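You operate a simulated robot arm through the tools that you are given. There is no shell and no other tool. Be economical: measure what you need, move in short steps, check, and stop when the job is done.

You are at the controls of a simulated two-armed robot. One attempt, no reset.

JOB
Swap the green page in the binder for the orange one.
Fine: lift the yellow bar, hold the binder while the old page comes off, lay it in the bare corner, shut the bar after.

Only the result counts: the job must be done as asked and must still hold three seconds after the hand-in. Knocking over, shifting, dropping, spilling or breaking anything else fails it.

ROBOT AND FRAMES
Two 7-joint arms with two-finger parallel grippers on one trunk, on a base that drives. Base frame: it is fixed to the floor where the robot stands at the start and does not move with it; the origin is under the middle of the robot, x ahead of it, y to its left, z up; the surface under the hand at the start is at about z = 780. Units: mm, degrees, N and s.
The left shoulder is at the start at [60, 189, 1203], the right one opposite. With the tool pointing down near the work surface each hand reaches from about 100 to 620 mm from the robot's upright axis, wherever it stands, measured 20 degrees to its own side. Places, roughly: bare corner at the window end of the craft table [400, 500, 800]; binder posts [500, 0, 800]; yellow binder bar [500, 0, 800]. Payload 3.43 kg a hand.
The TCP of each hand is the grasp point between the finger pads, 30 mm short of the fingertips. In the tool frame z runs along the fingers and y along their closing line. Largest opening 94 mm; finger width 28, thickness 10; the body of the gripper, 50 by 96 mm, starts 55 mm behind the TCP.
Orientation is that of the tool frame in the base frame, as a unit quaternion [w, x, y, z]. With the fingers straight down and closing along the base's y, the tool's x points along the base's -x, its y along +y and its z along -z.

CONTROLS
- The arms move only by the tool nudge_tool. It takes "left_moves", "right_moves" or both (then of equal length, played together; a hand with none holds still); each is a list of rows, each an object (a shift or turn left out is 0, a gripper value left out holds the last) with "offset": the shift along the tool's x, y, z in m, a list of three; "rot": the turn, a rotation vector about the tool's x, y, z in degrees, a list of three. In form: [{"offset": [x, y, z], "rot": [wx, wy, wz]}, ...]. A call has 1 to 8 rows; each row shifts and turns the commanded pose from where the row before left it, along the tool's axes as they then stand. "left_fingers" and "right_fingers" are, for a hand that has rows, the opening, from 0 (shut) to 1 (fully open), set as the call begins (left out, the last holds). Rows are played at 5 a second. More than 50 mm and 8.6 degrees between two rows, or a gripper value outside its range, and nothing of the call is played. Where a pose cannot be reached the arm comes as near as it can. A force on the tool above 50 N (or 10 N above the force at the start of the call, whichever is more), or a blocked arm, ends the call early, and 0.2 s more pass. Each finger travels about 153 mm/s and halts on what it meets, pressing with about 37 N; the grip force reading is that of the motor and also rises with nothing between the fingers. The clock runs only during rows and for 0.2 s after the last one: add rows that do not move to give the fingers time. The reply holds the time, the measured pose of the TCP, the force on the tool along the base axes, the opening and the grip force, in the units named above and with some noise, with the torque about the TCP (base axes, N m) and any sound that the robot's microphone picked up, and new pictures: "views" is both (left out), scene, wrist or none (wrist: the cameras of the hands that moved).
- Cameras (640 x 400 px; columns grow to the right, rows downward): "scene" is now at [7.2, 1.6, 1736]; the picture's right is [0.05, -1.00, 0.00], its down [-0.87, -0.05, -0.50] and it looks along [0.49, 0.03, -0.87] (base axes); focal length 257 px, centre (320, 200). "left" rides on the left gripper at [76, -14, -102] in its tool frame; the picture's right is [0.18, 0.98, 0.00], its down [-0.75, 0.14, -0.64] and it looks along [-0.63, 0.12, 0.77] (tool axes); focal length 243 px, centre (320, 200). "right" rides on the right gripper at [76, 14, -102] in its tool frame; the picture's right is [-0.18, 0.98, 0.00], its down [-0.75, -0.14, -0.64] and it looks along [-0.63, -0.12, 0.77] (tool axes); focal length 243 px, centre (320, 200). There is no depth. A picture from a camera that has moved, and an enlarged one, comes with that camera's place and axes in the base frame and with its lens.
- move_column(by): slides the trunk up (or, below 0, down) by that many mm; the arms and the scene camera ride with it, the base frame stays. It gives what a move gives, with no picture.
- drive_base(legs): drives the robot by 1 to 6 legs, each [ahead, left, turn to the left] in mm, mm and degrees, along the robot's own axes; the way and the turn of a leg run together, so that a leg with both is an arc; at most 1500 mm and 180 degrees a leg. The arms and the cameras ride along, it lands a little off, and it stops where it bumps. It gives what a move gives, and a new picture of the scene camera.
- head_to(pan, tilt): turns the head with the scene camera to pan (to the left, within 86 degrees either way) and tilt (down, from -29 to 69), counted from straight ahead of the robot. It gives what a move gives, and a new picture of the scene camera.
- zoom(camera, box): a new picture of the part [left, top, right, bottom] of that camera's present view, enlarged. It takes no simulated time.
- finish_job(): hands the job in; it is judged then, once.

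Work in short steps. Places have to be worked out from the pictures, the camera data and where the tool is seen: move nearer, look again, correct. Check each grasp and each placing, and mend what went wrong. You have 120 turns and 260 pictures in all, those below and enlarged ones among them. Open the grippers and draw the arms clear of the work before you hand the job in, unless the task says otherwise; then end with one line.

The tools are called after "Call:" as a command line: name --argument value ..., lists and objects as JSON in quotes. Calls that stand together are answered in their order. nudge_tool: Moves the arms, as the interface text tells. Its arguments: {"type":"object","properties":{"left_moves":{"type":"array","items":{"type":"object","properties":{"offset":{"type":"array","items":{"type":"number"}},"rot":{"type":"array","items":{"type":"number"}}}}},"left_fingers":{"type":"number"},"right_moves":{"type":"array","items":{"type":"object","properties":{"offset":{"type":"array","items":{"type":"number"}},"rot":{"type":"array","items":{"type":"number"}}}}},"right_fingers":{"type":"number"},"views":{"type":"string","enum":["both","scene","wrist","none"]}},"required":[]} The other tools are called the same way: move_column (by) slides the trunk up or down; drive_base (legs) drives the base; head_to (pan, tilt) turns the head that bears the scene camera; zoom (camera, box) takes an enlarged picture of a part of a camera's view; finish_job () hands the job in.

At the start:

```text
time_s: 0.0
left_eef_pos: [484.9, 157.0, 1085.2]
left_tool_rot: [0.0, -0.001, 1.0, 0.0]
left_ft_force: [0.2, -0.1, 0.4]
left_moment: [-0.01, -0.01, 0.01]
left_opening: 94.1
left_gripper_force: 0.0
right_eef_pos: [326.0, -125.7, 1142.5]
right_tool_rot: [0.0, -0.001, 1.0, 0.0]
right_ft_force: [0.0, 0.6, 0.4]
right_moment: [0.02, -0.01, -0.01]
right_opening: 93.9
right_gripper_force: 0.1
trunk travel left (down, up): [-875.0, 115.0]
robot x, y, heading: [-1.1, -0.5, -0.2]
head pan, tilt: [3.0, 60.3]
```

scene: 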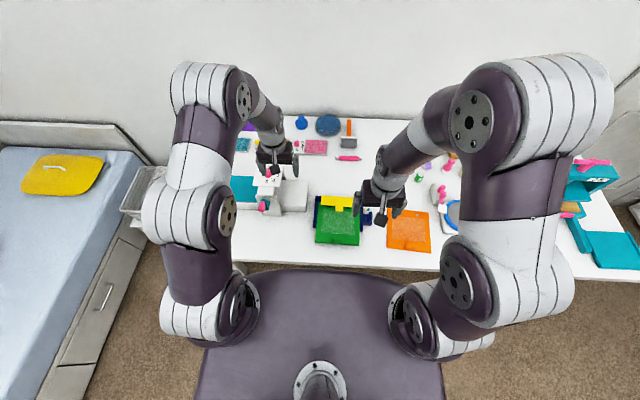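
right: 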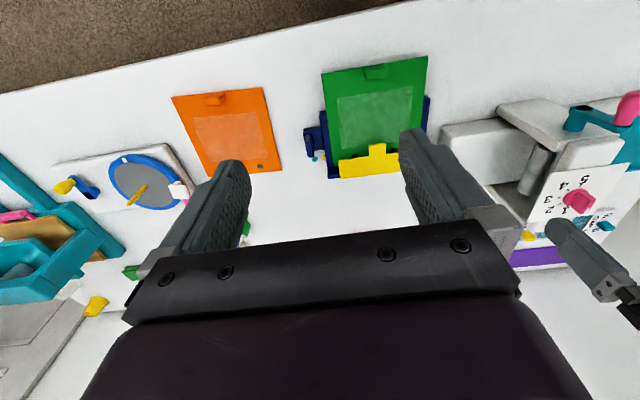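
left: 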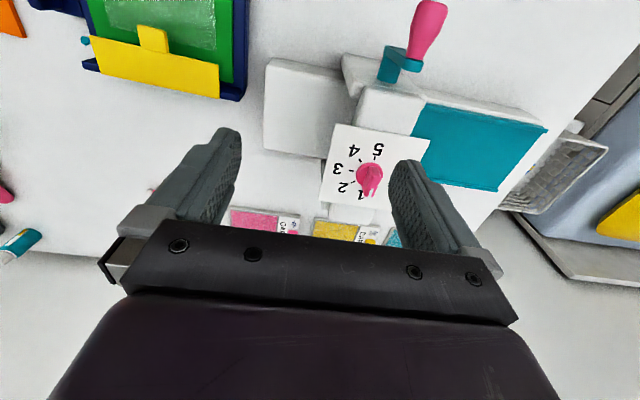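

The binder (green page, yellow bar) is ahead and the orange page lies to its right. I'll enlarge the views to see the mechanism.

Call:
zoom --camera "scene" --box '[290, 170, 450, 270]'

Call:
zoom --camera "right" --box '[150, 40, 470, 240]'

Call:
zoom --camera "left" --box '[50, 0, 290, 150]'

Call:
zoom --camera "scene" --box '[200, 110, 360, 210]'

```text
4.00 times, centred on (370, 220) of scene
camera zoom: at [7.2, 1.6, 1736.0], right [0.05, -1.0, 0.0], down [-0.87, -0.05, -0.5], along [0.49, 0.03, -0.87], focal length 1027 px, centre (120, 120)
```

zoom: 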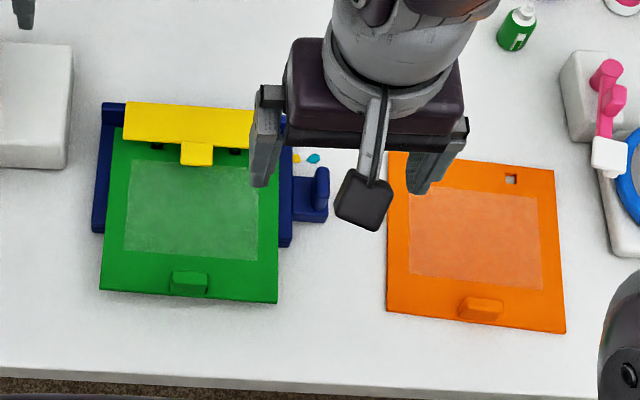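

```text
2.00 times, centred on (310, 140) of right
camera zoom: at [249.1, -111.1, 1244.6], right [0.18, 0.98, 0.0], down [0.75, -0.14, 0.64], along [0.63, -0.12, -0.77], focal length 485 px, centre (340, 320)
```

zoom: 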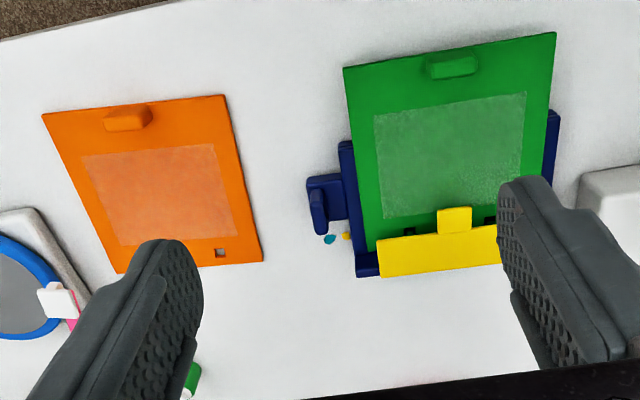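

```text
2.67 times, centred on (170, 75) of left
camera zoom: at [408.2, 141.0, 1187.9], right [-0.18, 0.98, 0.0], down [0.75, 0.14, 0.64], along [0.63, 0.12, -0.77], focal length 647 px, centre (720, 533)
```

zoom: 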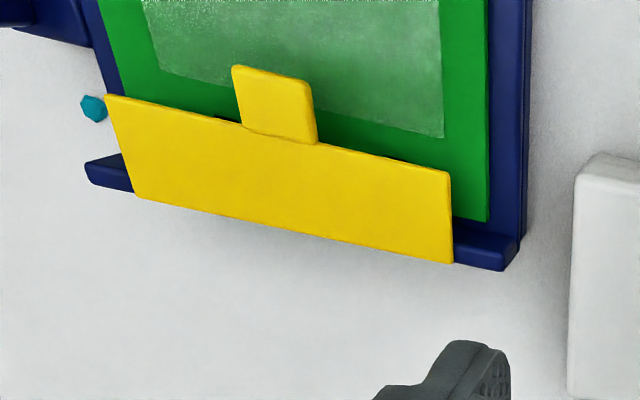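

```text
4.00 times, centred on (280, 160) of scene
camera zoom: at [7.2, 1.6, 1736.0], right [0.05, -1.0, 0.0], down [-0.87, -0.05, -0.5], along [0.49, 0.03, -0.87], focal length 1027 px, centre (480, 360)
```

zoom: 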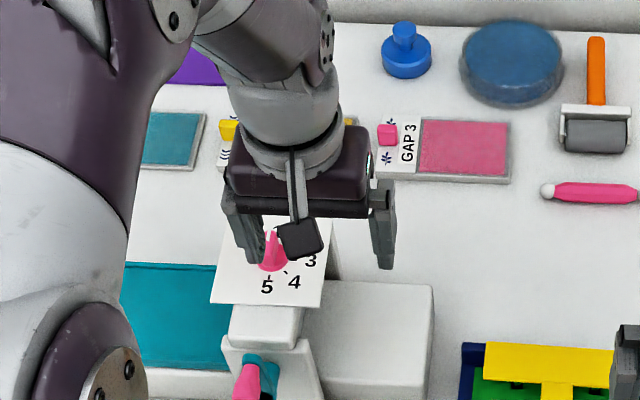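

I'll look toward the bare corner on the left.

Call:
head_to --pan 45 --tilt 50

```text
time_s: 1.1
left_eef_pos: [484.9, 157.7, 1085.1]
left_tool_rot: [0.0, -0.001, 1.0, 0.0]
left_ft_force: [0.2, -0.5, 0.3]
left_moment: [0.04, 0.02, 0.02]
left_opening: 94.0
left_gripper_force: 0.1
right_eef_pos: [325.4, -126.9, 1143.3]
right_tool_rot: [0.001, -0.001, 1.0, 0.0]
right_ft_force: [-1.1, 0.1, -0.3]
right_moment: [-0.02, 0.0, -0.01]
right_opening: 94.1
right_gripper_force: 0.1
trunk travel left (down, up): [-875.0, 115.0]
robot x, y, heading: [-2.4, -2.9, -0.0]
head pan, tilt: [45.0, 50.0]
camera scene: at [-4.5, 52.5, 1748.9], right [0.71, -0.71, 0.0], down [-0.54, -0.54, -0.64], along [0.45, 0.45, -0.77], focal length 257 px, centre (320, 200)
```

scene: 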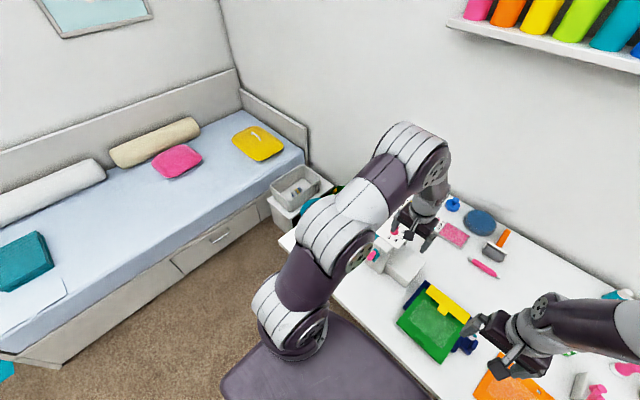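

The left arm hides the corner. I'll move the right hand aside and the left hand near the binder, to view both corner and binder.

Call:
nudge_tool --left_moves '[{"offset": [0.031, -0.0254, 0.007]}, {"offset": [0.031, -0.0254, 0.007]}, {"offset": [0.031, -0.0254, 0.007]}, {"offset": [0.031, -0.0254, 0.007]}, {"offset": [0.031, -0.0254, 0.007]}]' --right_moves '[{"offset": [0, -0.036, 0]}, {"offset": [0, -0.036, 0]}, {"offset": [0, -0.036, 0]}, {"offset": [0, -0.036, 0]}, {"offset": [0, -0.036, 0]}]' --views "both"

```text
time_s: 2.3
left_eef_pos: [329.6, 24.3, 1051.2]
left_tool_rot: [0.0, -0.001, 1.0, 0.001]
left_ft_force: [0.0, -0.2, 0.5]
left_moment: [0.03, 0.0, 0.01]
left_opening: 94.0
left_gripper_force: 0.1
right_eef_pos: [324.6, -306.6, 1141.6]
right_tool_rot: [0.0, -0.001, 1.0, 0.0]
right_ft_force: [0.2, 0.4, 0.5]
right_moment: [-0.01, -0.05, 0.01]
right_opening: 94.1
right_gripper_force: 0.0
trunk travel left (down, up): [-875.0, 115.0]
robot x, y, heading: [2.3, 0.8, -0.2]
head pan, tilt: [45.0, 50.0]
camera scene: at [-5.7, 49.4, 1749.0], right [0.71, -0.71, 0.0], down [-0.54, -0.54, -0.64], along [0.45, 0.46, -0.76], focal length 257 px, centre (320, 200)
camera right: at [248.6, -292.6, 1243.7], right [0.18, 0.98, 0.0], down [0.75, -0.14, 0.64], along [0.63, -0.12, -0.77], focal length 243 px, centre (320, 200)
camera left: at [252.8, 8.3, 1155.3], right [-0.18, 0.98, 0.0], down [0.75, 0.14, 0.64], along [0.63, 0.12, -0.77], focal length 243 px, centre (320, 200)
```

scene: 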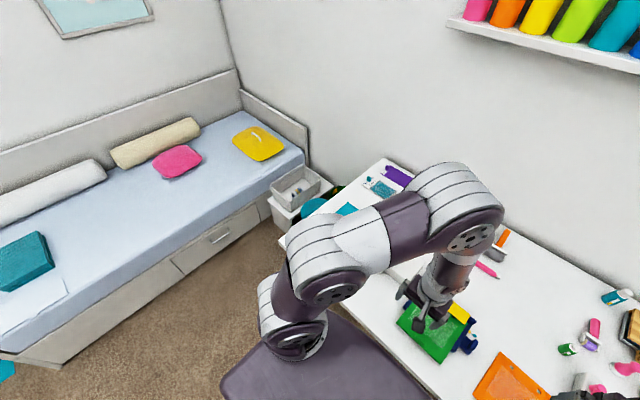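
right: 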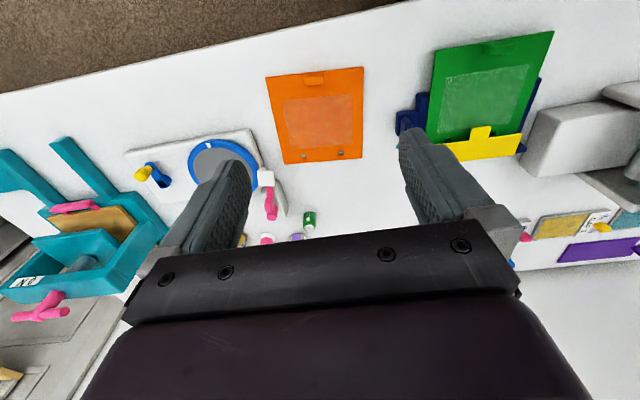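
left: 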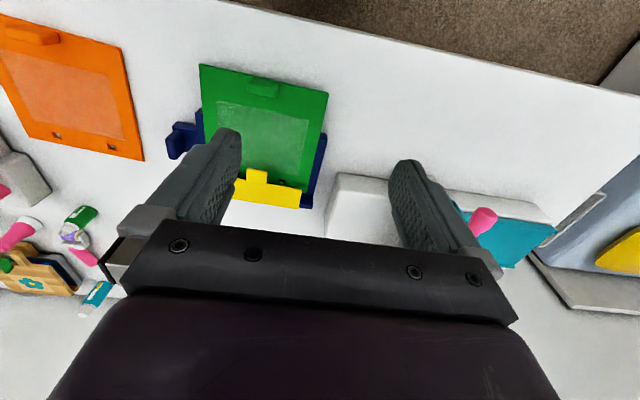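

Now lower the left hand's camera for a closer view of the binder.

Call:
nudge_tool --left_moves '[{"offset": [0.01, -0.03, 0.033]}, {"offset": [0.01, -0.03, 0.033]}, {"offset": [0.01, -0.03, 0.033]}]' --views "wrist"

Call:
zoom --camera "left" --box '[200, 50, 480, 225]'

Call:
head_to --pan 0 --tilt 60

```text
time_s: 3.1
left_eef_pos: [299.2, -59.3, 951.4]
left_tool_rot: [0.0, 0.0, 1.0, 0.0]
left_ft_force: [0.2, 0.0, -0.2]
left_moment: [0.01, -0.02, -0.02]
left_opening: 93.9
left_gripper_force: 0.0
right_eef_pos: [327.1, -306.2, 1141.7]
right_tool_rot: [-0.001, 0.0, 1.0, 0.0]
right_ft_force: [-1.6, 0.6, 0.2]
right_moment: [0.01, 0.0, 0.0]
right_opening: 94.1
right_gripper_force: 0.1
trunk travel left (down, up): [-875.0, 115.0]
robot x, y, heading: [0.1, 1.5, -0.0]
head pan, tilt: [45.0, 50.0]
camera left: at [222.0, -76.0, 1054.5], right [-0.18, 0.98, 0.0], down [0.75, 0.14, 0.64], along [0.63, 0.12, -0.77], focal length 243 px, centre (320, 200)
```

left: 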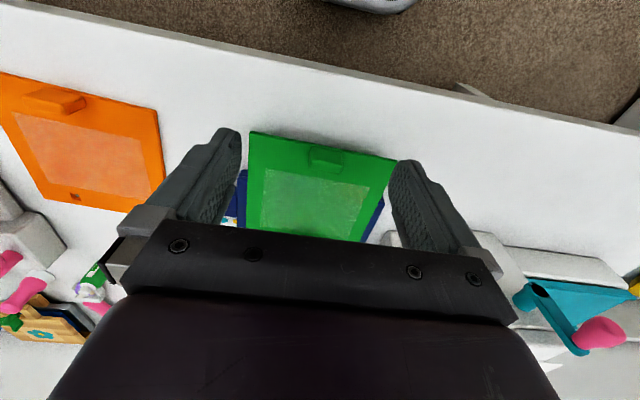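

```text
2.29 times, centred on (340, 138) of left
camera zoom: at [222.0, -76.0, 1054.5], right [-0.18, 0.98, 0.0], down [0.75, 0.14, 0.64], along [0.63, 0.12, -0.77], focal length 555 px, centre (274, 343)
```

zoom: 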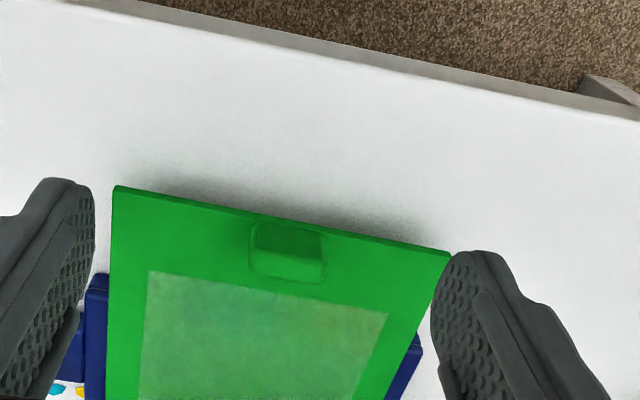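

```text
time_s: 4.2
left_eef_pos: [298.2, -59.5, 950.4]
left_tool_rot: [0.0, 0.0, 1.0, 0.0]
left_ft_force: [0.0, -0.3, -0.1]
left_moment: [-0.01, -0.01, 0.02]
left_opening: 93.8
left_gripper_force: 0.1
right_eef_pos: [326.1, -304.9, 1143.9]
right_tool_rot: [0.0, -0.001, 1.0, 0.001]
right_ft_force: [-0.7, 0.4, -0.3]
right_moment: [0.0, -0.01, 0.01]
right_opening: 94.1
right_gripper_force: 0.0
trunk travel left (down, up): [-875.0, 115.0]
robot x, y, heading: [0.6, -0.3, 0.0]
head pan, tilt: [0.0, 60.0]
camera scene: at [7.7, -2.0, 1736.4], right [0.0, -1.0, 0.0], down [-0.87, 0.0, -0.5], along [0.5, 0.0, -0.87], focal length 257 px, centre (320, 200)
```

scene: 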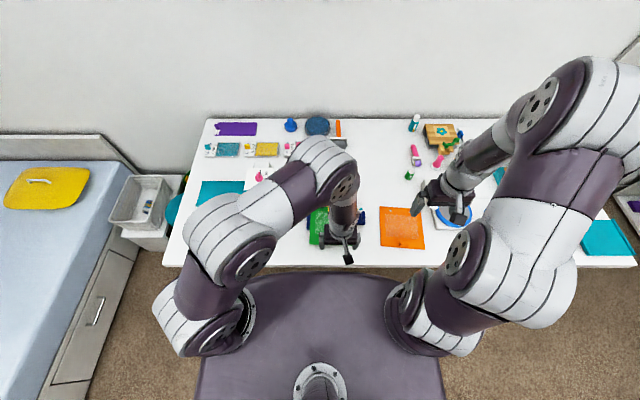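

I'll advance the left hand to look closely at the bar.

Call:
nudge_tool --left_moves '[{"offset": [-0.045, 0, 0.01]}, {"offset": [-0.045, 0, 0.01]}, {"offset": [-0.045, 0, 0.015]}]' --views "wrist"

Call:
zoom --camera "left" --box '[160, 50, 480, 250]'

```text
time_s: 5.0
left_eef_pos: [437.9, -56.6, 914.3]
left_tool_rot: [-0.001, 0.0, 1.0, 0.0]
left_ft_force: [0.8, 0.8, 0.2]
left_moment: [0.04, 0.03, -0.02]
left_opening: 94.1
left_gripper_force: 0.1
right_eef_pos: [327.3, -304.7, 1141.4]
right_tool_rot: [-0.001, 0.0, 1.0, 0.0]
right_ft_force: [0.3, 0.1, -0.3]
right_moment: [0.03, 0.03, -0.01]
right_opening: 94.2
right_gripper_force: 0.0
trunk travel left (down, up): [-875.0, 115.0]
robot x, y, heading: [2.2, 1.0, -0.2]
head pan, tilt: [0.0, 60.0]
camera left: at [362.0, -72.5, 1018.0], right [-0.18, 0.98, 0.0], down [0.75, 0.14, 0.64], along [0.63, 0.12, -0.77], focal length 243 px, centre (320, 200)
```

left: 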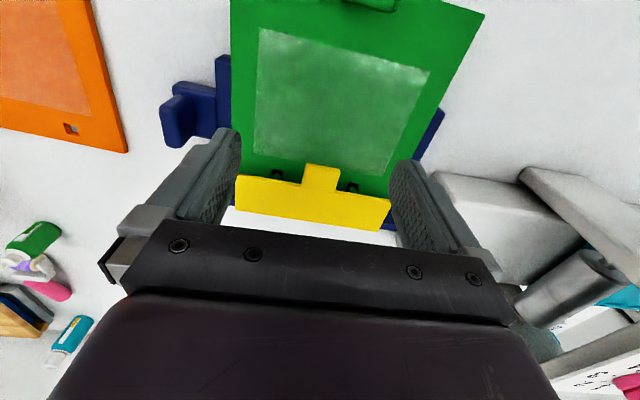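

```text
2.00 times, centred on (320, 150) of left
camera zoom: at [362.0, -72.5, 1018.0], right [-0.18, 0.98, 0.0], down [0.75, 0.14, 0.64], along [0.63, 0.12, -0.77], focal length 485 px, centre (320, 300)
```

zoom: 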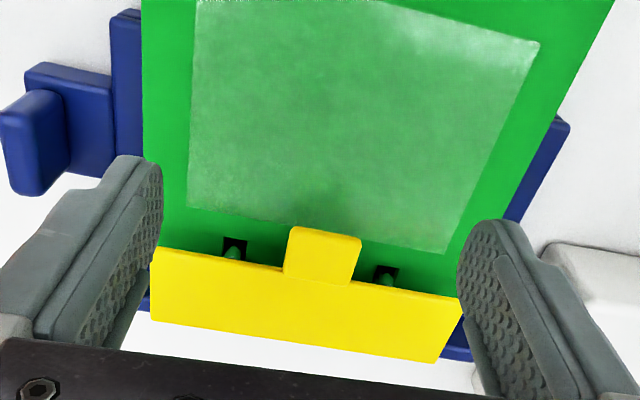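

The bar has a ~36 mm wide tab around [500,-44]; I need its height. I'll pitch the left hand to get a low view from the front.

Call:
nudge_tool --left_moves '[{"rot": [0, -8.5, 0]}, {"rot": [0, -8.5, 0]}, {"rot": [0, -8.5, 0]}, {"rot": [0, -8.5, 0]}, {"offset": [0.028, 0, 0.0415]}]' --views "wrist"

Call:
zoom --camera "left" --box '[160, 100, 480, 300]'

```text
time_s: 6.2
left_eef_pos: [436.5, -58.2, 864.7]
left_tool_rot: [0.292, 0.0, 0.956, 0.0]
left_ft_force: [0.3, 0.2, 0.4]
left_moment: [-0.01, -0.03, -0.05]
left_opening: 93.8
left_gripper_force: 0.2
right_eef_pos: [328.4, -305.9, 1141.3]
right_tool_rot: [0.0, 0.0, 1.0, 0.0]
right_ft_force: [-0.5, -0.2, -0.4]
right_moment: [0.03, 0.03, -0.01]
right_opening: 94.0
right_gripper_force: 0.1
trunk travel left (down, up): [-875.0, 115.0]
robot x, y, heading: [-0.7, 2.7, 0.1]
head pan, tilt: [0.0, 60.0]
camera left: at [316.6, -73.8, 907.4], right [-0.15, 0.98, -0.1], down [0.27, 0.14, 0.95], along [0.95, 0.12, -0.28], focal length 243 px, centre (320, 200)
```

left: 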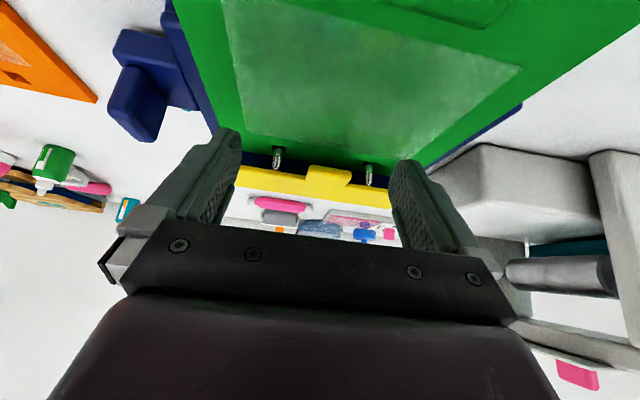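

```text
2.00 times, centred on (320, 200) of left
camera zoom: at [316.6, -73.8, 907.4], right [-0.15, 0.98, -0.1], down [0.27, 0.14, 0.95], along [0.95, 0.12, -0.28], focal length 485 px, centre (320, 200)
```

zoom: 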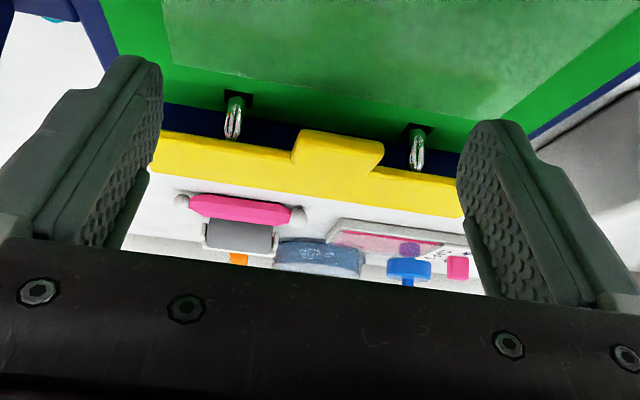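

Triangulating: tab tip ≈ [473,-49], bar top ≈ z 836, page top ≈ z 810, posts at y ≈ -90 and -7, x ≈ 506, hinge near x 542. I straighten the left hand above the tab and check.

Call:
nudge_tool --left_moves '[{"offset": [0, 0, -0.03]}, {"rot": [0, 8.5, 0]}, {"rot": [0, 8.5, 0]}, {"rot": [0, 8.5, 0]}, {"rot": [0, 8.5, 0]}]' --views "none"

```text
time_s: 7.4
left_eef_pos: [418.1, -59.3, 889.3]
left_tool_rot: [-0.001, 0.0, 1.0, 0.0]
left_ft_force: [-0.2, -0.1, 1.0]
left_moment: [-0.01, 0.0, 0.01]
left_opening: 93.8
left_gripper_force: 0.1
right_eef_pos: [325.9, -304.4, 1142.4]
right_tool_rot: [-0.001, 0.0, 1.0, 0.001]
right_ft_force: [0.5, 0.5, -0.2]
right_moment: [0.03, 0.0, 0.04]
right_opening: 94.1
right_gripper_force: 0.1
trunk travel left (down, up): [-875.0, 115.0]
robot x, y, heading: [3.2, -1.3, -0.2]
head pan, tilt: [0.0, 60.0]
```

Moving above the tab at x≈478, y≈-49.

Call:
nudge_tool --left_moves '[{"offset": [-0.03, 0.005, 0]}, {"offset": [-0.03, 0.005, 0]}, {}]' --views "wrist"

Call:
zoom --camera "scene" --box '[280, 150, 440, 250]'

```text
time_s: 8.2
left_eef_pos: [478.1, -50.9, 892.3]
left_tool_rot: [0.0, 0.0, 1.0, -0.001]
left_ft_force: [-1.1, 0.9, 0.5]
left_moment: [0.0, -0.02, -0.01]
left_opening: 94.0
left_gripper_force: 0.0
right_eef_pos: [325.6, -305.8, 1142.6]
right_tool_rot: [0.001, 0.0, 1.0, 0.0]
right_ft_force: [0.5, -0.1, 0.2]
right_moment: [0.0, -0.01, 0.05]
right_opening: 94.2
right_gripper_force: 0.1
trunk travel left (down, up): [-875.0, 115.0]
robot x, y, heading: [-0.7, 0.1, 0.1]
head pan, tilt: [0.0, 60.0]
camera left: at [400.7, -66.6, 995.3], right [-0.18, 0.98, 0.0], down [0.75, 0.14, 0.64], along [0.63, 0.12, -0.77], focal length 243 px, centre (320, 200)
```

left: 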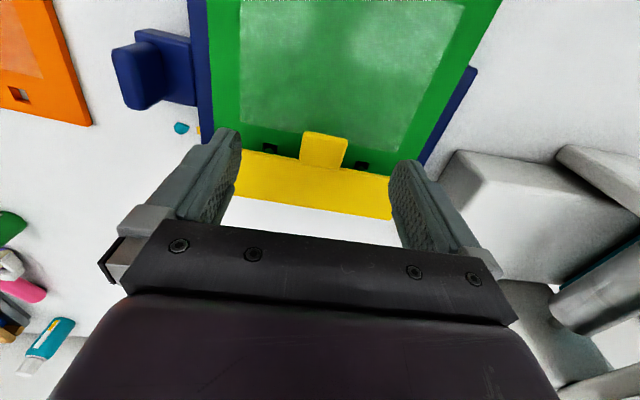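

```text
4.00 times, centred on (360, 200) of scene
camera zoom: at [6.2, -2.4, 1736.4], right [0.0, -1.0, 0.0], down [-0.87, 0.0, -0.5], along [0.5, 0.0, -0.87], focal length 1027 px, centre (160, 200)
```

zoom: 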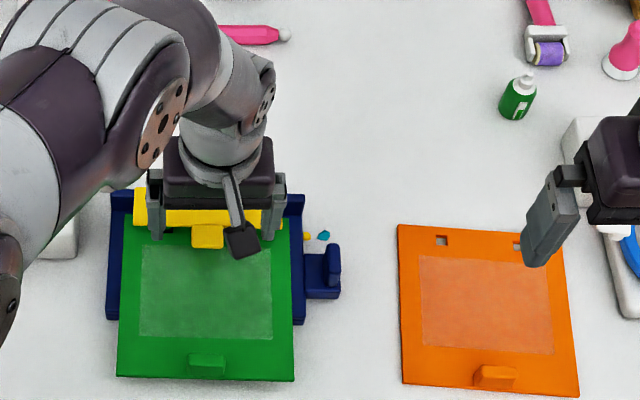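

The tab is at y≈-47. Descend so the tips straddle the tab (tips ≈ z 823) and close.

Call:
nudge_tool --left_moves '[{"offset": [0, 0.003, 0.02]}, {"offset": [0, 0, 0.019]}, {}]' --left_fingers 0.6 --views "wrist"

Call:
zoom --camera "left" --box '[200, 50, 460, 212]'

```text
time_s: 9.0
left_eef_pos: [477.5, -47.0, 851.6]
left_tool_rot: [0.0, 0.0, 1.0, 0.0]
left_ft_force: [-0.8, 0.1, -0.5]
left_moment: [0.0, -0.02, -0.02]
left_opening: 56.6
left_gripper_force: 0.1
right_eef_pos: [325.8, -305.4, 1142.5]
right_tool_rot: [0.0, 0.0, 1.0, 0.0]
right_ft_force: [0.2, 0.7, -0.4]
right_moment: [-0.03, 0.01, -0.03]
right_opening: 94.0
right_gripper_force: 0.0
trunk travel left (down, up): [-875.0, 115.0]
robot x, y, heading: [3.2, 0.2, 0.2]
head pan, tilt: [0.0, 60.0]
camera left: at [401.5, -62.9, 954.6], right [-0.18, 0.98, 0.0], down [0.75, 0.14, 0.64], along [0.63, 0.12, -0.77], focal length 243 px, centre (320, 200)
```

left: 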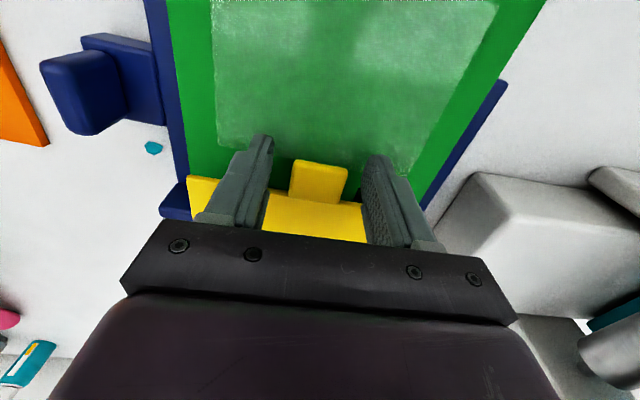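

```text
2.46 times, centred on (330, 131) of left
camera zoom: at [401.5, -62.9, 954.6], right [-0.18, 0.98, 0.0], down [0.75, 0.14, 0.64], along [0.63, 0.12, -0.77], focal length 597 px, centre (295, 370)
```

zoom: 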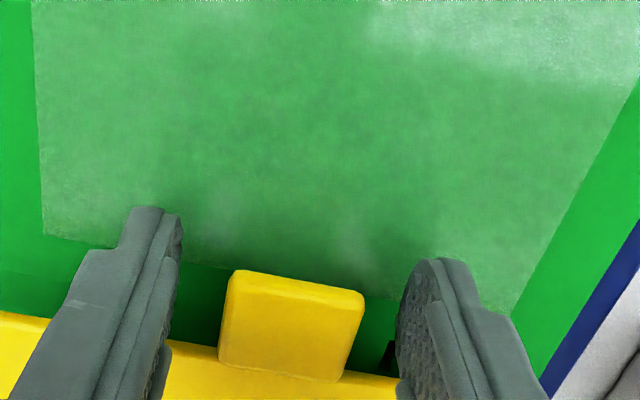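

Well centred. Close on the tab.

Call:
nudge_tool --left_moves '[{}, {}, {}]' --left_fingers 0.2 --views "wrist"

```text
time_s: 9.8
left_eef_pos: [477.7, -48.3, 850.5]
left_tool_rot: [0.0, 0.0, 1.0, -0.001]
left_ft_force: [1.0, 0.1, 0.0]
left_moment: [0.01, 0.04, -0.15]
left_opening: 31.3
left_gripper_force: 36.8
right_eef_pos: [325.9, -304.3, 1142.9]
right_tool_rot: [0.0, 0.0, 1.0, 0.0]
right_ft_force: [0.2, 0.5, 0.9]
right_moment: [0.01, 0.02, 0.01]
right_opening: 94.0
right_gripper_force: 0.2
trunk travel left (down, up): [-875.0, 115.0]
robot x, y, heading: [1.7, 2.5, -0.1]
head pan, tilt: [0.0, 60.0]
camera left: at [401.5, -62.9, 954.7], right [-0.18, 0.98, 0.0], down [0.75, 0.14, 0.64], along [0.63, 0.12, -0.77], focal length 243 px, centre (320, 200)
```

left: 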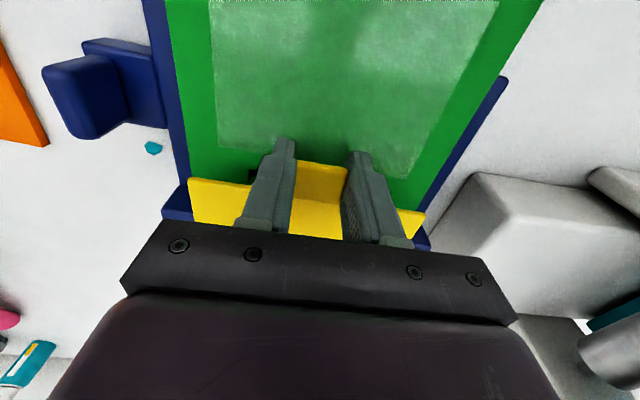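

Gripped (31 mm). Lift along the arc, first 25°.

Call:
nudge_tool --left_moves '[{"offset": [-0.001, 0, -0.009]}, {"offset": [-0.002, 0, -0.009]}, {"offset": [-0.003, 0, -0.008]}, {}]' --views "wrist"

```text
time_s: 10.8
left_eef_pos: [485.4, -46.6, 877.7]
left_tool_rot: [0.0, 0.0, 1.0, 0.0]
left_ft_force: [-0.4, 0.1, -2.3]
left_moment: [0.04, 0.1, -0.08]
left_opening: 31.6
left_gripper_force: 37.0
right_eef_pos: [326.4, -305.6, 1141.7]
right_tool_rot: [0.0, -0.001, 1.0, 0.0]
right_ft_force: [-0.1, 0.1, 0.1]
right_moment: [0.02, 0.02, 0.02]
right_opening: 94.0
right_gripper_force: 0.0
trunk travel left (down, up): [-875.0, 115.0]
robot x, y, heading: [1.5, 0.4, 0.0]
head pan, tilt: [0.0, 60.0]
camera left: at [409.0, -62.4, 981.0], right [-0.18, 0.98, 0.0], down [0.75, 0.14, 0.64], along [0.63, 0.12, -0.77], focal length 243 px, centre (320, 200)
```

left: 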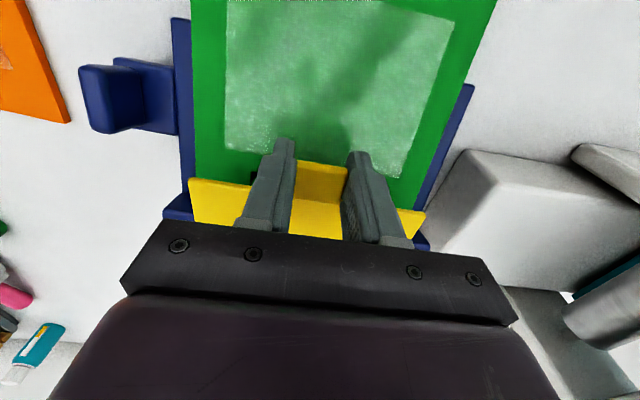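

The bar seems to rise flat rather than rotate; check from the scene camera.

Call:
zoom --camera "scene" --box '[290, 160, 390, 222]'

Call:
zoom --camera "left" --box '[150, 120, 450, 260]'

```text
6.40 times, centred on (340, 191) of scene
camera zoom: at [7.9, -2.0, 1736.4], right [0.0, -1.0, 0.0], down [-0.87, 0.0, -0.5], along [0.5, 0.0, -0.87], focal length 1642 px, centre (192, 258)
```

zoom: 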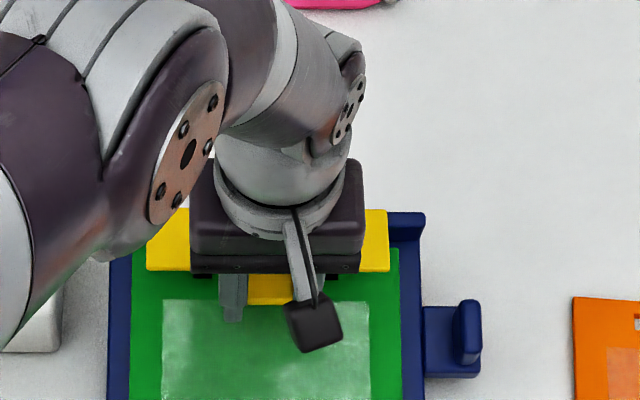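

```text
2.13 times, centred on (300, 190) of left
camera zoom: at [409.0, -62.4, 981.0], right [-0.18, 0.98, 0.0], down [0.75, 0.14, 0.64], along [0.63, 0.12, -0.77], focal length 518 px, centre (363, 221)
```

zoom: 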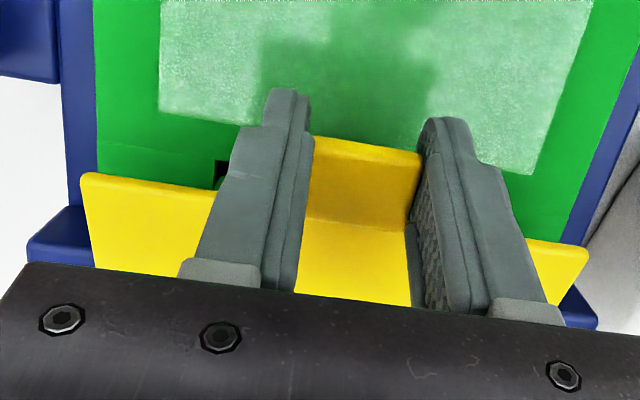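

The whole binder tilted up with the bar (pad grip resists rotation). I reverse the motion to set it back down, then I'll hold the binder with the right hand.

Call:
nudge_tool --left_moves '[{"offset": [0.003, 0, 0.008]}, {"offset": [0.002, 0, 0.009]}, {"offset": [0.001, 0, 0.009]}, {}]' --views "wrist"

Call:
zoom --camera "scene" --box '[280, 150, 440, 250]'

```text
time_s: 11.8
left_eef_pos: [477.7, -46.3, 851.7]
left_tool_rot: [-0.001, 0.001, 1.0, -0.001]
left_ft_force: [-1.1, 1.5, 0.4]
left_moment: [0.01, -0.01, -0.1]
left_opening: 31.3
left_gripper_force: 36.8
right_eef_pos: [325.8, -305.9, 1141.9]
right_tool_rot: [-0.001, 0.0, 1.0, 0.0]
right_ft_force: [0.3, 0.3, -0.5]
right_moment: [-0.01, 0.0, -0.01]
right_opening: 94.0
right_gripper_force: 0.1
trunk travel left (down, up): [-875.0, 115.0]
robot x, y, heading: [0.3, 2.3, -0.0]
head pan, tilt: [0.0, 60.0]
camera left: at [401.8, -62.0, 954.6], right [-0.18, 0.98, 0.0], down [0.75, 0.14, 0.64], along [0.63, 0.12, -0.77], focal length 243 px, centre (320, 200)
```

left: 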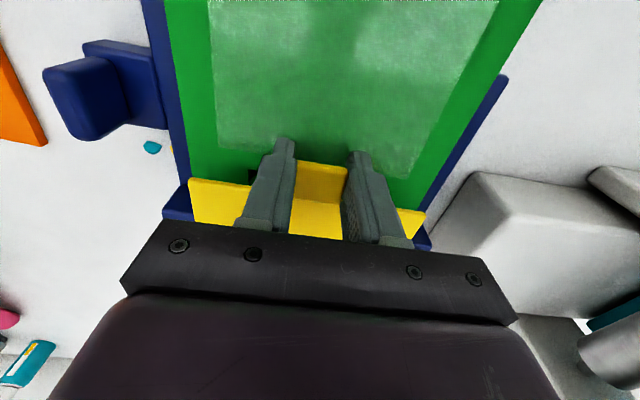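

```text
4.00 times, centred on (360, 200) of scene
camera zoom: at [7.4, -1.8, 1736.4], right [0.0, -1.0, 0.0], down [-0.87, 0.0, -0.5], along [0.5, 0.0, -0.87], focal length 1027 px, centre (160, 200)
```

zoom: 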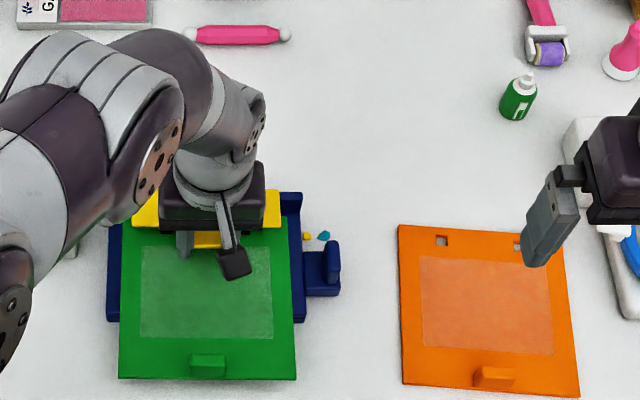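

Binder is back down. Now bring the right hand near the blue handle fin (≈[457,-171,820]) to view it.

Call:
nudge_tool --right_moves '[{"offset": [-0.0125, 0.0208, 0.035]}, {"offset": [-0.0125, 0.0208, 0.035]}, {"offset": [-0.0125, 0.0208, 0.035]}, {"offset": [-0.0125, 0.0208, 0.035]}, {"offset": [-0.0125, 0.0208, 0.035]}, {"offset": [-0.0125, 0.0208, 0.035]}, {}]' --right_fingers 0.5 --views "wrist"

Call:
zoom --camera "right" --box '[200, 80, 440, 230]'

```text
time_s: 13.4
left_eef_pos: [478.9, -46.7, 850.4]
left_tool_rot: [0.0, 0.0, 1.0, 0.0]
left_ft_force: [1.4, 0.7, 0.8]
left_moment: [-0.02, -0.04, 0.01]
left_opening: 31.5
left_gripper_force: 37.3
right_eef_pos: [400.9, -180.7, 932.8]
right_tool_rot: [-0.001, 0.0, 1.0, 0.0]
right_ft_force: [0.4, 0.0, -0.2]
right_moment: [0.0, 0.0, 0.0]
right_opening: 46.6
right_gripper_force: 0.0
trunk travel left (down, up): [-875.0, 115.0]
robot x, y, heading: [-0.6, 1.1, -0.0]
head pan, tilt: [0.0, 60.0]
camera right: at [324.7, -165.4, 1033.8], right [0.18, 0.98, 0.0], down [0.75, -0.14, 0.64], along [0.63, -0.12, -0.77], focal length 243 px, centre (320, 200)
```

right: 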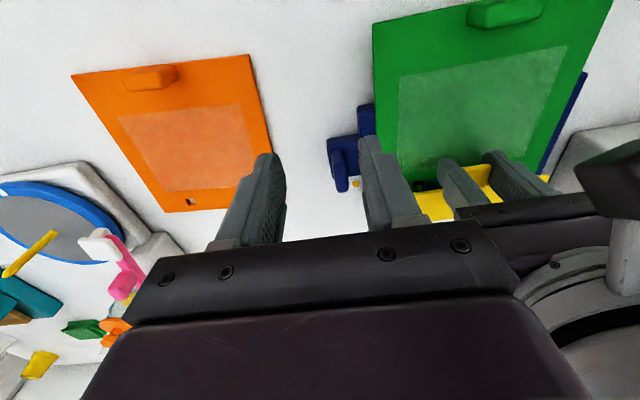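

```text
2.67 times, centred on (320, 155) of right
camera zoom: at [324.7, -165.4, 1033.8], right [0.18, 0.98, 0.0], down [0.75, -0.14, 0.64], along [0.63, -0.12, -0.77], focal length 647 px, centre (320, 320)
```

zoom: 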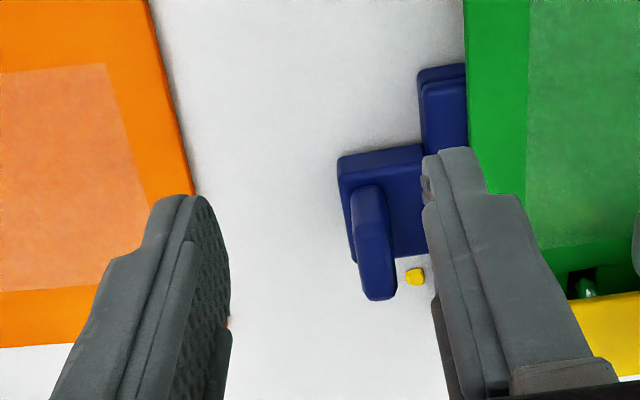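

Fin is at ≈[460,-171]. Approach above it with a narrower opening.

Call:
nudge_tool --right_moves '[{"offset": [-0.029, 0.005, 0.02]}, {"offset": [-0.029, 0.0045, 0.03]}, {}]' --right_fingers 0.33 --views "wrist"

Call:
zoom --camera "right" --box '[240, 80, 400, 180]'

Call:
zoom --camera "scene" --box '[320, 180, 420, 242]'

```text
time_s: 14.2
left_eef_pos: [478.3, -46.4, 851.3]
left_tool_rot: [0.001, 0.0, 1.0, -0.001]
left_ft_force: [0.5, -0.6, 1.3]
left_moment: [0.03, -0.04, -0.04]
left_opening: 31.4
left_gripper_force: 36.9
right_eef_pos: [460.0, -169.9, 882.8]
right_tool_rot: [0.0, 0.001, 1.0, 0.0]
right_ft_force: [-0.6, 0.2, 0.0]
right_moment: [-0.02, 0.0, 0.0]
right_opening: 31.0
right_gripper_force: 0.1
trunk travel left (down, up): [-875.0, 115.0]
robot x, y, heading: [-0.6, 2.5, 0.2]
head pan, tilt: [0.0, 60.0]
camera right: at [382.8, -155.5, 984.3], right [0.18, 0.98, 0.0], down [0.75, -0.14, 0.64], along [0.63, -0.12, -0.77], focal length 243 px, centre (320, 200)
```

right: 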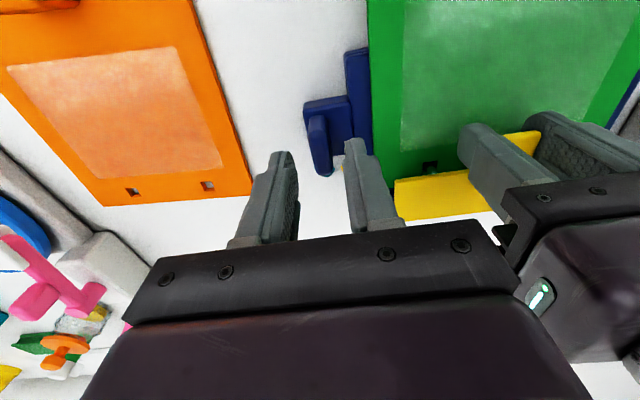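

```text
4.00 times, centred on (320, 130) of right
camera zoom: at [382.8, -155.5, 984.3], right [0.18, 0.98, 0.0], down [0.75, -0.14, 0.64], along [0.63, -0.12, -0.77], focal length 970 px, centre (320, 480)
```

zoom: 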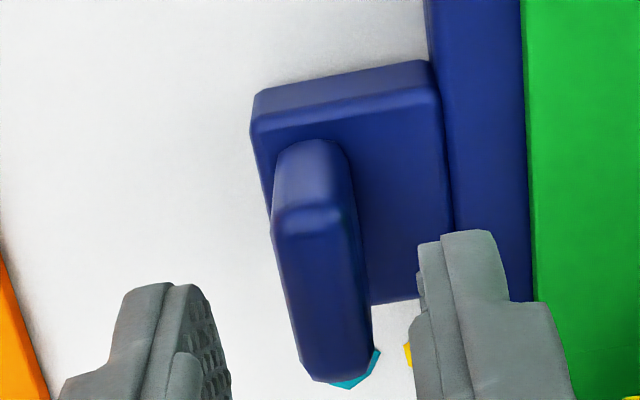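

```text
6.40 times, centred on (370, 211) of scene
camera zoom: at [7.7, -1.9, 1736.3], right [0.0, -1.0, 0.0], down [-0.87, 0.0, -0.5], along [0.5, 0.0, -0.87], focal length 1642 px, centre (0, 130)
```

zoom: 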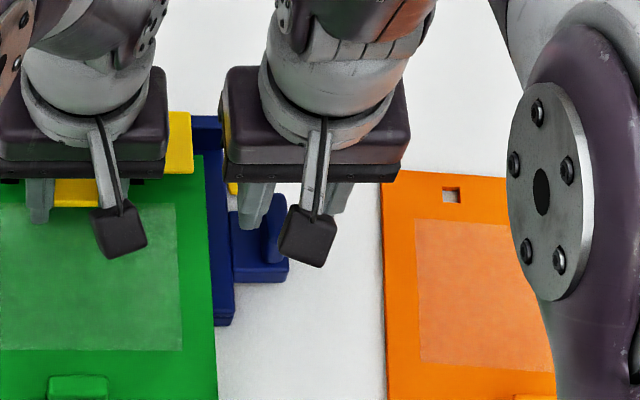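

Fin top ≈ z 828, x 453–486, y ≈ -170. Descend to put the tips ~18 mm below the fin top.

Call:
nudge_tool --right_moves '[{"offset": [-0.004, 0, 0.022]}, {"offset": [-0.002, 0, 0.022]}, {}]' --views "wrist"

Call:
zoom --camera "right" --box '[240, 80, 400, 180]'

```text
time_s: 15.0
left_eef_pos: [477.8, -46.1, 850.4]
left_tool_rot: [0.0, 0.001, 1.0, 0.0]
left_ft_force: [-0.3, 0.3, 0.8]
left_moment: [0.04, -0.03, -0.05]
left_opening: 31.3
left_gripper_force: 37.3
right_eef_pos: [465.4, -173.5, 835.5]
right_tool_rot: [-0.001, -0.001, 1.0, 0.0]
right_ft_force: [0.7, 0.0, 0.3]
right_moment: [-0.05, -0.02, -0.01]
right_opening: 31.1
right_gripper_force: 0.1
trunk travel left (down, up): [-875.0, 115.0]
robot x, y, heading: [-0.7, -3.4, -0.2]
head pan, tilt: [0.0, 60.0]
camera right: at [388.4, -157.4, 937.8], right [0.18, 0.98, 0.0], down [0.75, -0.14, 0.64], along [0.63, -0.12, -0.77], focal length 243 px, centre (320, 200)
```

right: 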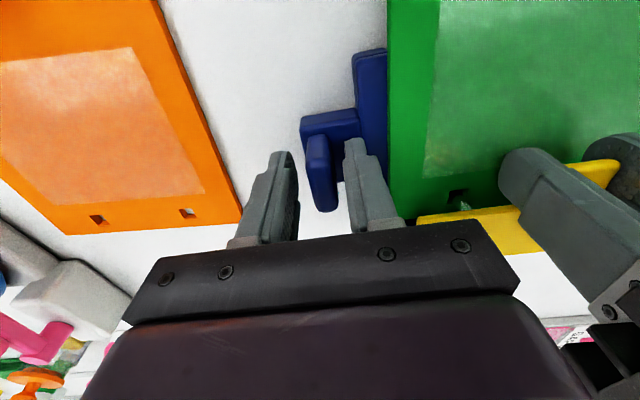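

```text
4.00 times, centred on (320, 130) of right
camera zoom: at [388.4, -157.4, 937.8], right [0.18, 0.98, 0.0], down [0.75, -0.14, 0.64], along [0.63, -0.12, -0.77], focal length 970 px, centre (320, 480)
```

zoom: 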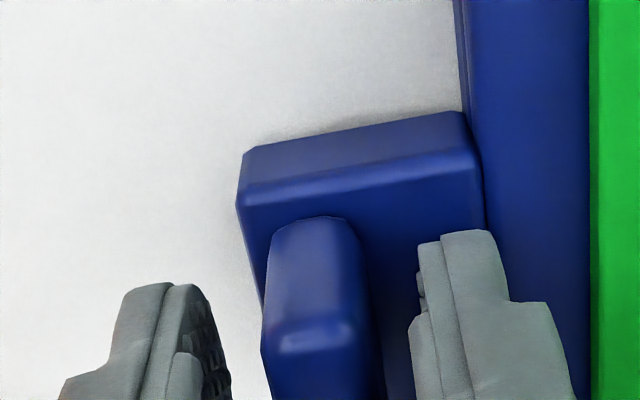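

Centred on the fin; close the right hand.

Call:
nudge_tool --right_moves '[{}, {}, {}]' --right_fingers 0.0 --views "wrist"

```text
time_s: 15.8
left_eef_pos: [479.0, -46.4, 851.5]
left_tool_rot: [0.001, -0.001, 1.0, -0.001]
left_ft_force: [-3.0, -19.4, -1.3]
left_moment: [-0.36, 0.1, -0.07]
left_opening: 31.2
left_gripper_force: 37.3
right_eef_pos: [464.7, -171.3, 836.2]
right_tool_rot: [0.0, 0.0, 1.0, 0.0]
right_ft_force: [3.6, 19.6, 0.0]
right_moment: [0.0, -0.04, -0.08]
right_opening: 18.2
right_gripper_force: 36.9
trunk travel left (down, up): [-875.0, 115.0]
robot x, y, heading: [-0.4, 1.4, -0.1]
head pan, tilt: [0.0, 60.0]
camera right: at [389.1, -157.1, 937.9], right [0.18, 0.98, 0.0], down [0.75, -0.14, 0.64], along [0.63, -0.12, -0.77], focal length 243 px, centre (320, 200)
```

right: 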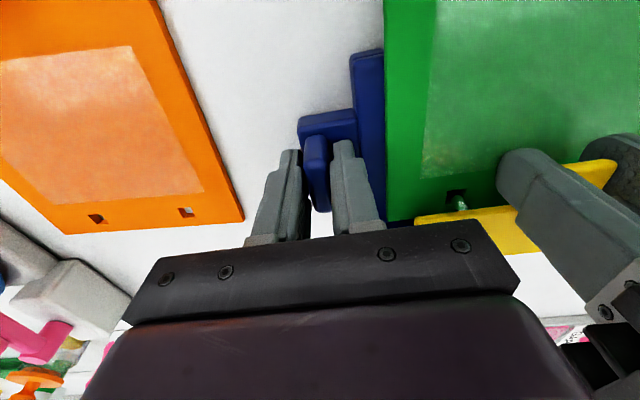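

A 19 N side load sits between the hands; ease it by shifting the right hand slightly +y.

Call:
nudge_tool --right_moves '[{"offset": [0, 0.0015, 0]}, {}]' --views "none"

```text
time_s: 16.4
left_eef_pos: [479.3, -46.3, 851.5]
left_tool_rot: [0.0, 0.0, 1.0, 0.0]
left_ft_force: [-3.6, -7.3, 8.7]
left_moment: [-0.21, -0.35, -0.39]
left_opening: 31.6
left_gripper_force: 37.1
right_eef_pos: [465.6, -171.2, 836.7]
right_tool_rot: [0.0, 0.0, 1.0, 0.0]
right_ft_force: [5.1, 6.8, -3.1]
right_moment: [-0.05, 0.3, -0.22]
right_opening: 18.2
right_gripper_force: 37.2
trunk travel left (down, up): [-875.0, 115.0]
robot x, y, heading: [0.9, 0.6, 0.0]
head pan, tilt: [0.0, 60.0]
```

Now lift the bar a little along the arc with the binder held.

Call:
nudge_tool --left_moves '[{"offset": [-0.0005, 0, -0.007]}, {"offset": [-0.001, 0, -0.007]}, {}]' --views "wrist"

Call:
zoom --camera "right" --box '[360, 100, 640, 275]'

```text
time_s: 17.2
left_eef_pos: [479.2, -48.1, 863.4]
left_tool_rot: [-0.002, 0.0, 1.0, 0.001]
left_ft_force: [-2.2, -11.2, -13.2]
left_moment: [0.29, 0.81, -0.1]
left_opening: 31.5
left_gripper_force: 36.8
right_eef_pos: [467.0, -170.9, 836.8]
right_tool_rot: [0.001, 0.0, 1.0, -0.001]
right_ft_force: [2.5, 11.3, 9.7]
right_moment: [0.62, -0.86, -0.1]
right_opening: 18.3
right_gripper_force: 37.7
trunk travel left (down, up): [-875.0, 115.0]
robot x, y, heading: [-0.2, -1.9, 0.1]
head pan, tilt: [0.0, 60.0]
camera left: at [403.4, -62.4, 968.1], right [-0.18, 0.98, 0.0], down [0.76, 0.14, 0.64], along [0.63, 0.12, -0.77], focal length 243 px, centre (320, 200)
```

left: 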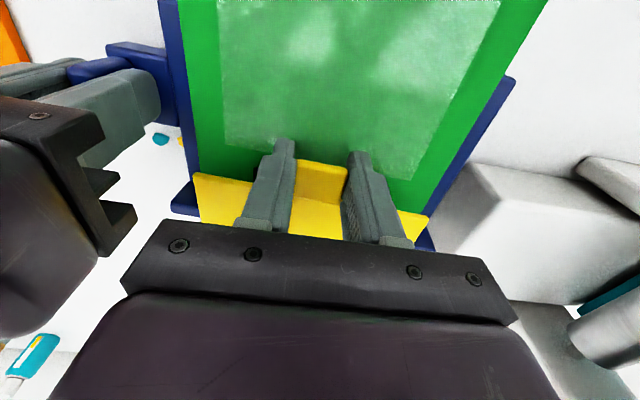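

```text
2.29 times, centred on (500, 188) of right
camera zoom: at [390.0, -155.6, 938.8], right [0.18, 0.98, 0.0], down [0.75, -0.14, 0.64], along [0.63, -0.12, -0.77], focal length 555 px, centre (-91, 229)
```

zoom: 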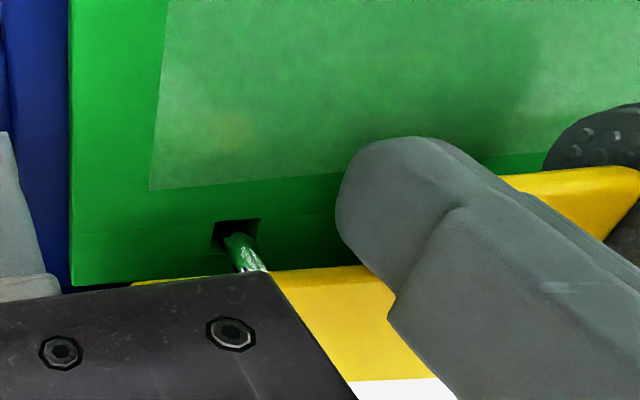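

Moment rises as the pads don't slip; I'll rotate the tool with the bar as it opens (≈12° now).

Call:
nudge_tool --left_moves '[{"offset": [-0.003, 0, 0], "rot": [0, 6, 0]}, {"offset": [-0.003, 0, 0], "rot": [0, 6, 0]}, {}]' --views "wrist"

Call:
zoom --camera "right" --box '[360, 100, 640, 275]'

```text
time_s: 18.0
left_eef_pos: [485.5, -46.1, 865.4]
left_tool_rot: [-0.105, 0.0, 0.994, 0.0]
left_ft_force: [-10.6, 4.5, 4.9]
left_moment: [-0.26, 0.06, -0.67]
left_opening: 31.6
left_gripper_force: 37.0
right_eef_pos: [465.0, -171.7, 835.7]
right_tool_rot: [0.0, 0.002, 1.0, 0.0]
right_ft_force: [12.0, -4.8, -5.7]
right_moment: [0.01, 0.41, -0.84]
right_opening: 18.3
right_gripper_force: 36.9
trunk travel left (down, up): [-875.0, 115.0]
robot x, y, heading: [-0.7, 0.9, -0.3]
head pan, tilt: [0.0, 60.0]
camera left: at [432.4, -62.7, 983.2], right [-0.18, 0.98, 0.04], down [0.87, 0.14, 0.47], along [0.46, 0.12, -0.88], focal length 243 px, centre (320, 200)
```

left: 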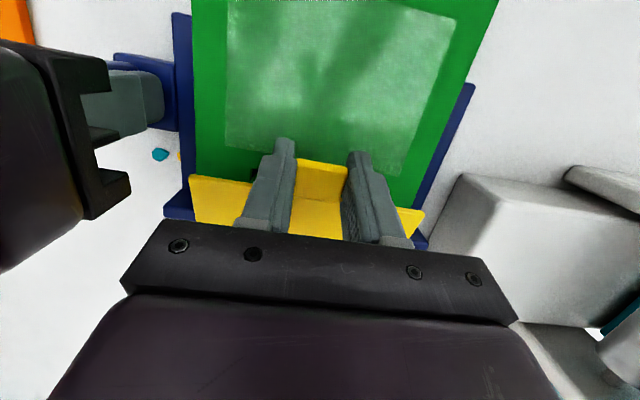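

```text
2.29 times, centred on (500, 188) of right
camera zoom: at [388.6, -156.1, 938.7], right [0.18, 0.98, 0.0], down [0.75, -0.14, 0.64], along [0.63, -0.12, -0.77], focal length 555 px, centre (-91, 229)
```

zoom: 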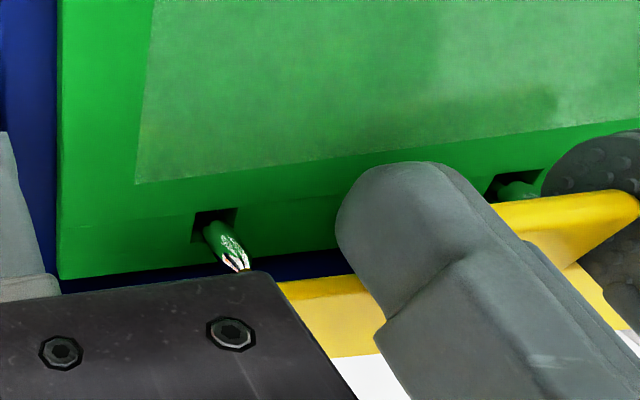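

The bar is opening (posts now more exposed). Continue rotating rigidly about the hinge.

Call:
nudge_tool --left_moves '[{"offset": [-0.0015, 0, -0.0058], "rot": [0, 6, 0]}, {"offset": [-0.002, 0, -0.0062], "rot": [0, 6, 0]}, {"offset": [-0.002, 0, -0.0062], "rot": [0, 6, 0]}, {}]' --views "wrist"

```text
time_s: 18.4
left_eef_pos: [472.1, -41.6, 885.4]
left_tool_rot: [-0.132, -0.002, 0.991, -0.008]
left_ft_force: [11.5, -3.3, -8.5]
left_moment: [0.36, -0.02, 0.62]
left_opening: 32.4
left_gripper_force: 37.1
left hand out of reach, approached as far as the arm can: row 1
right_eef_pos: [461.4, -168.1, 835.6]
right_tool_rot: [-0.005, -0.005, 1.0, 0.0]
right_ft_force: [-11.9, 3.6, 6.9]
right_moment: [0.14, -0.53, 0.84]
right_opening: 19.5
right_gripper_force: 36.9
trunk travel left (down, up): [-875.0, 115.0]
robot x, y, heading: [-1.9, 2.1, 0.3]
head pan, tilt: [0.0, 60.0]
stopped in row 1 (left hand): the force on the tool passed its limit at 66 N (the readings are from after the stop); the commanded pose is now the measured one
camera left: at [426.4, -56.2, 1005.6], right [-0.18, 0.98, 0.03], down [0.89, 0.15, 0.42], along [0.41, 0.11, -0.91], focal length 243 px, centre (320, 200)
```

left: 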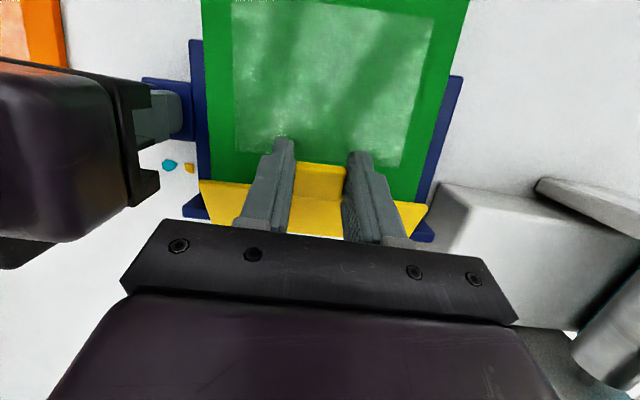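

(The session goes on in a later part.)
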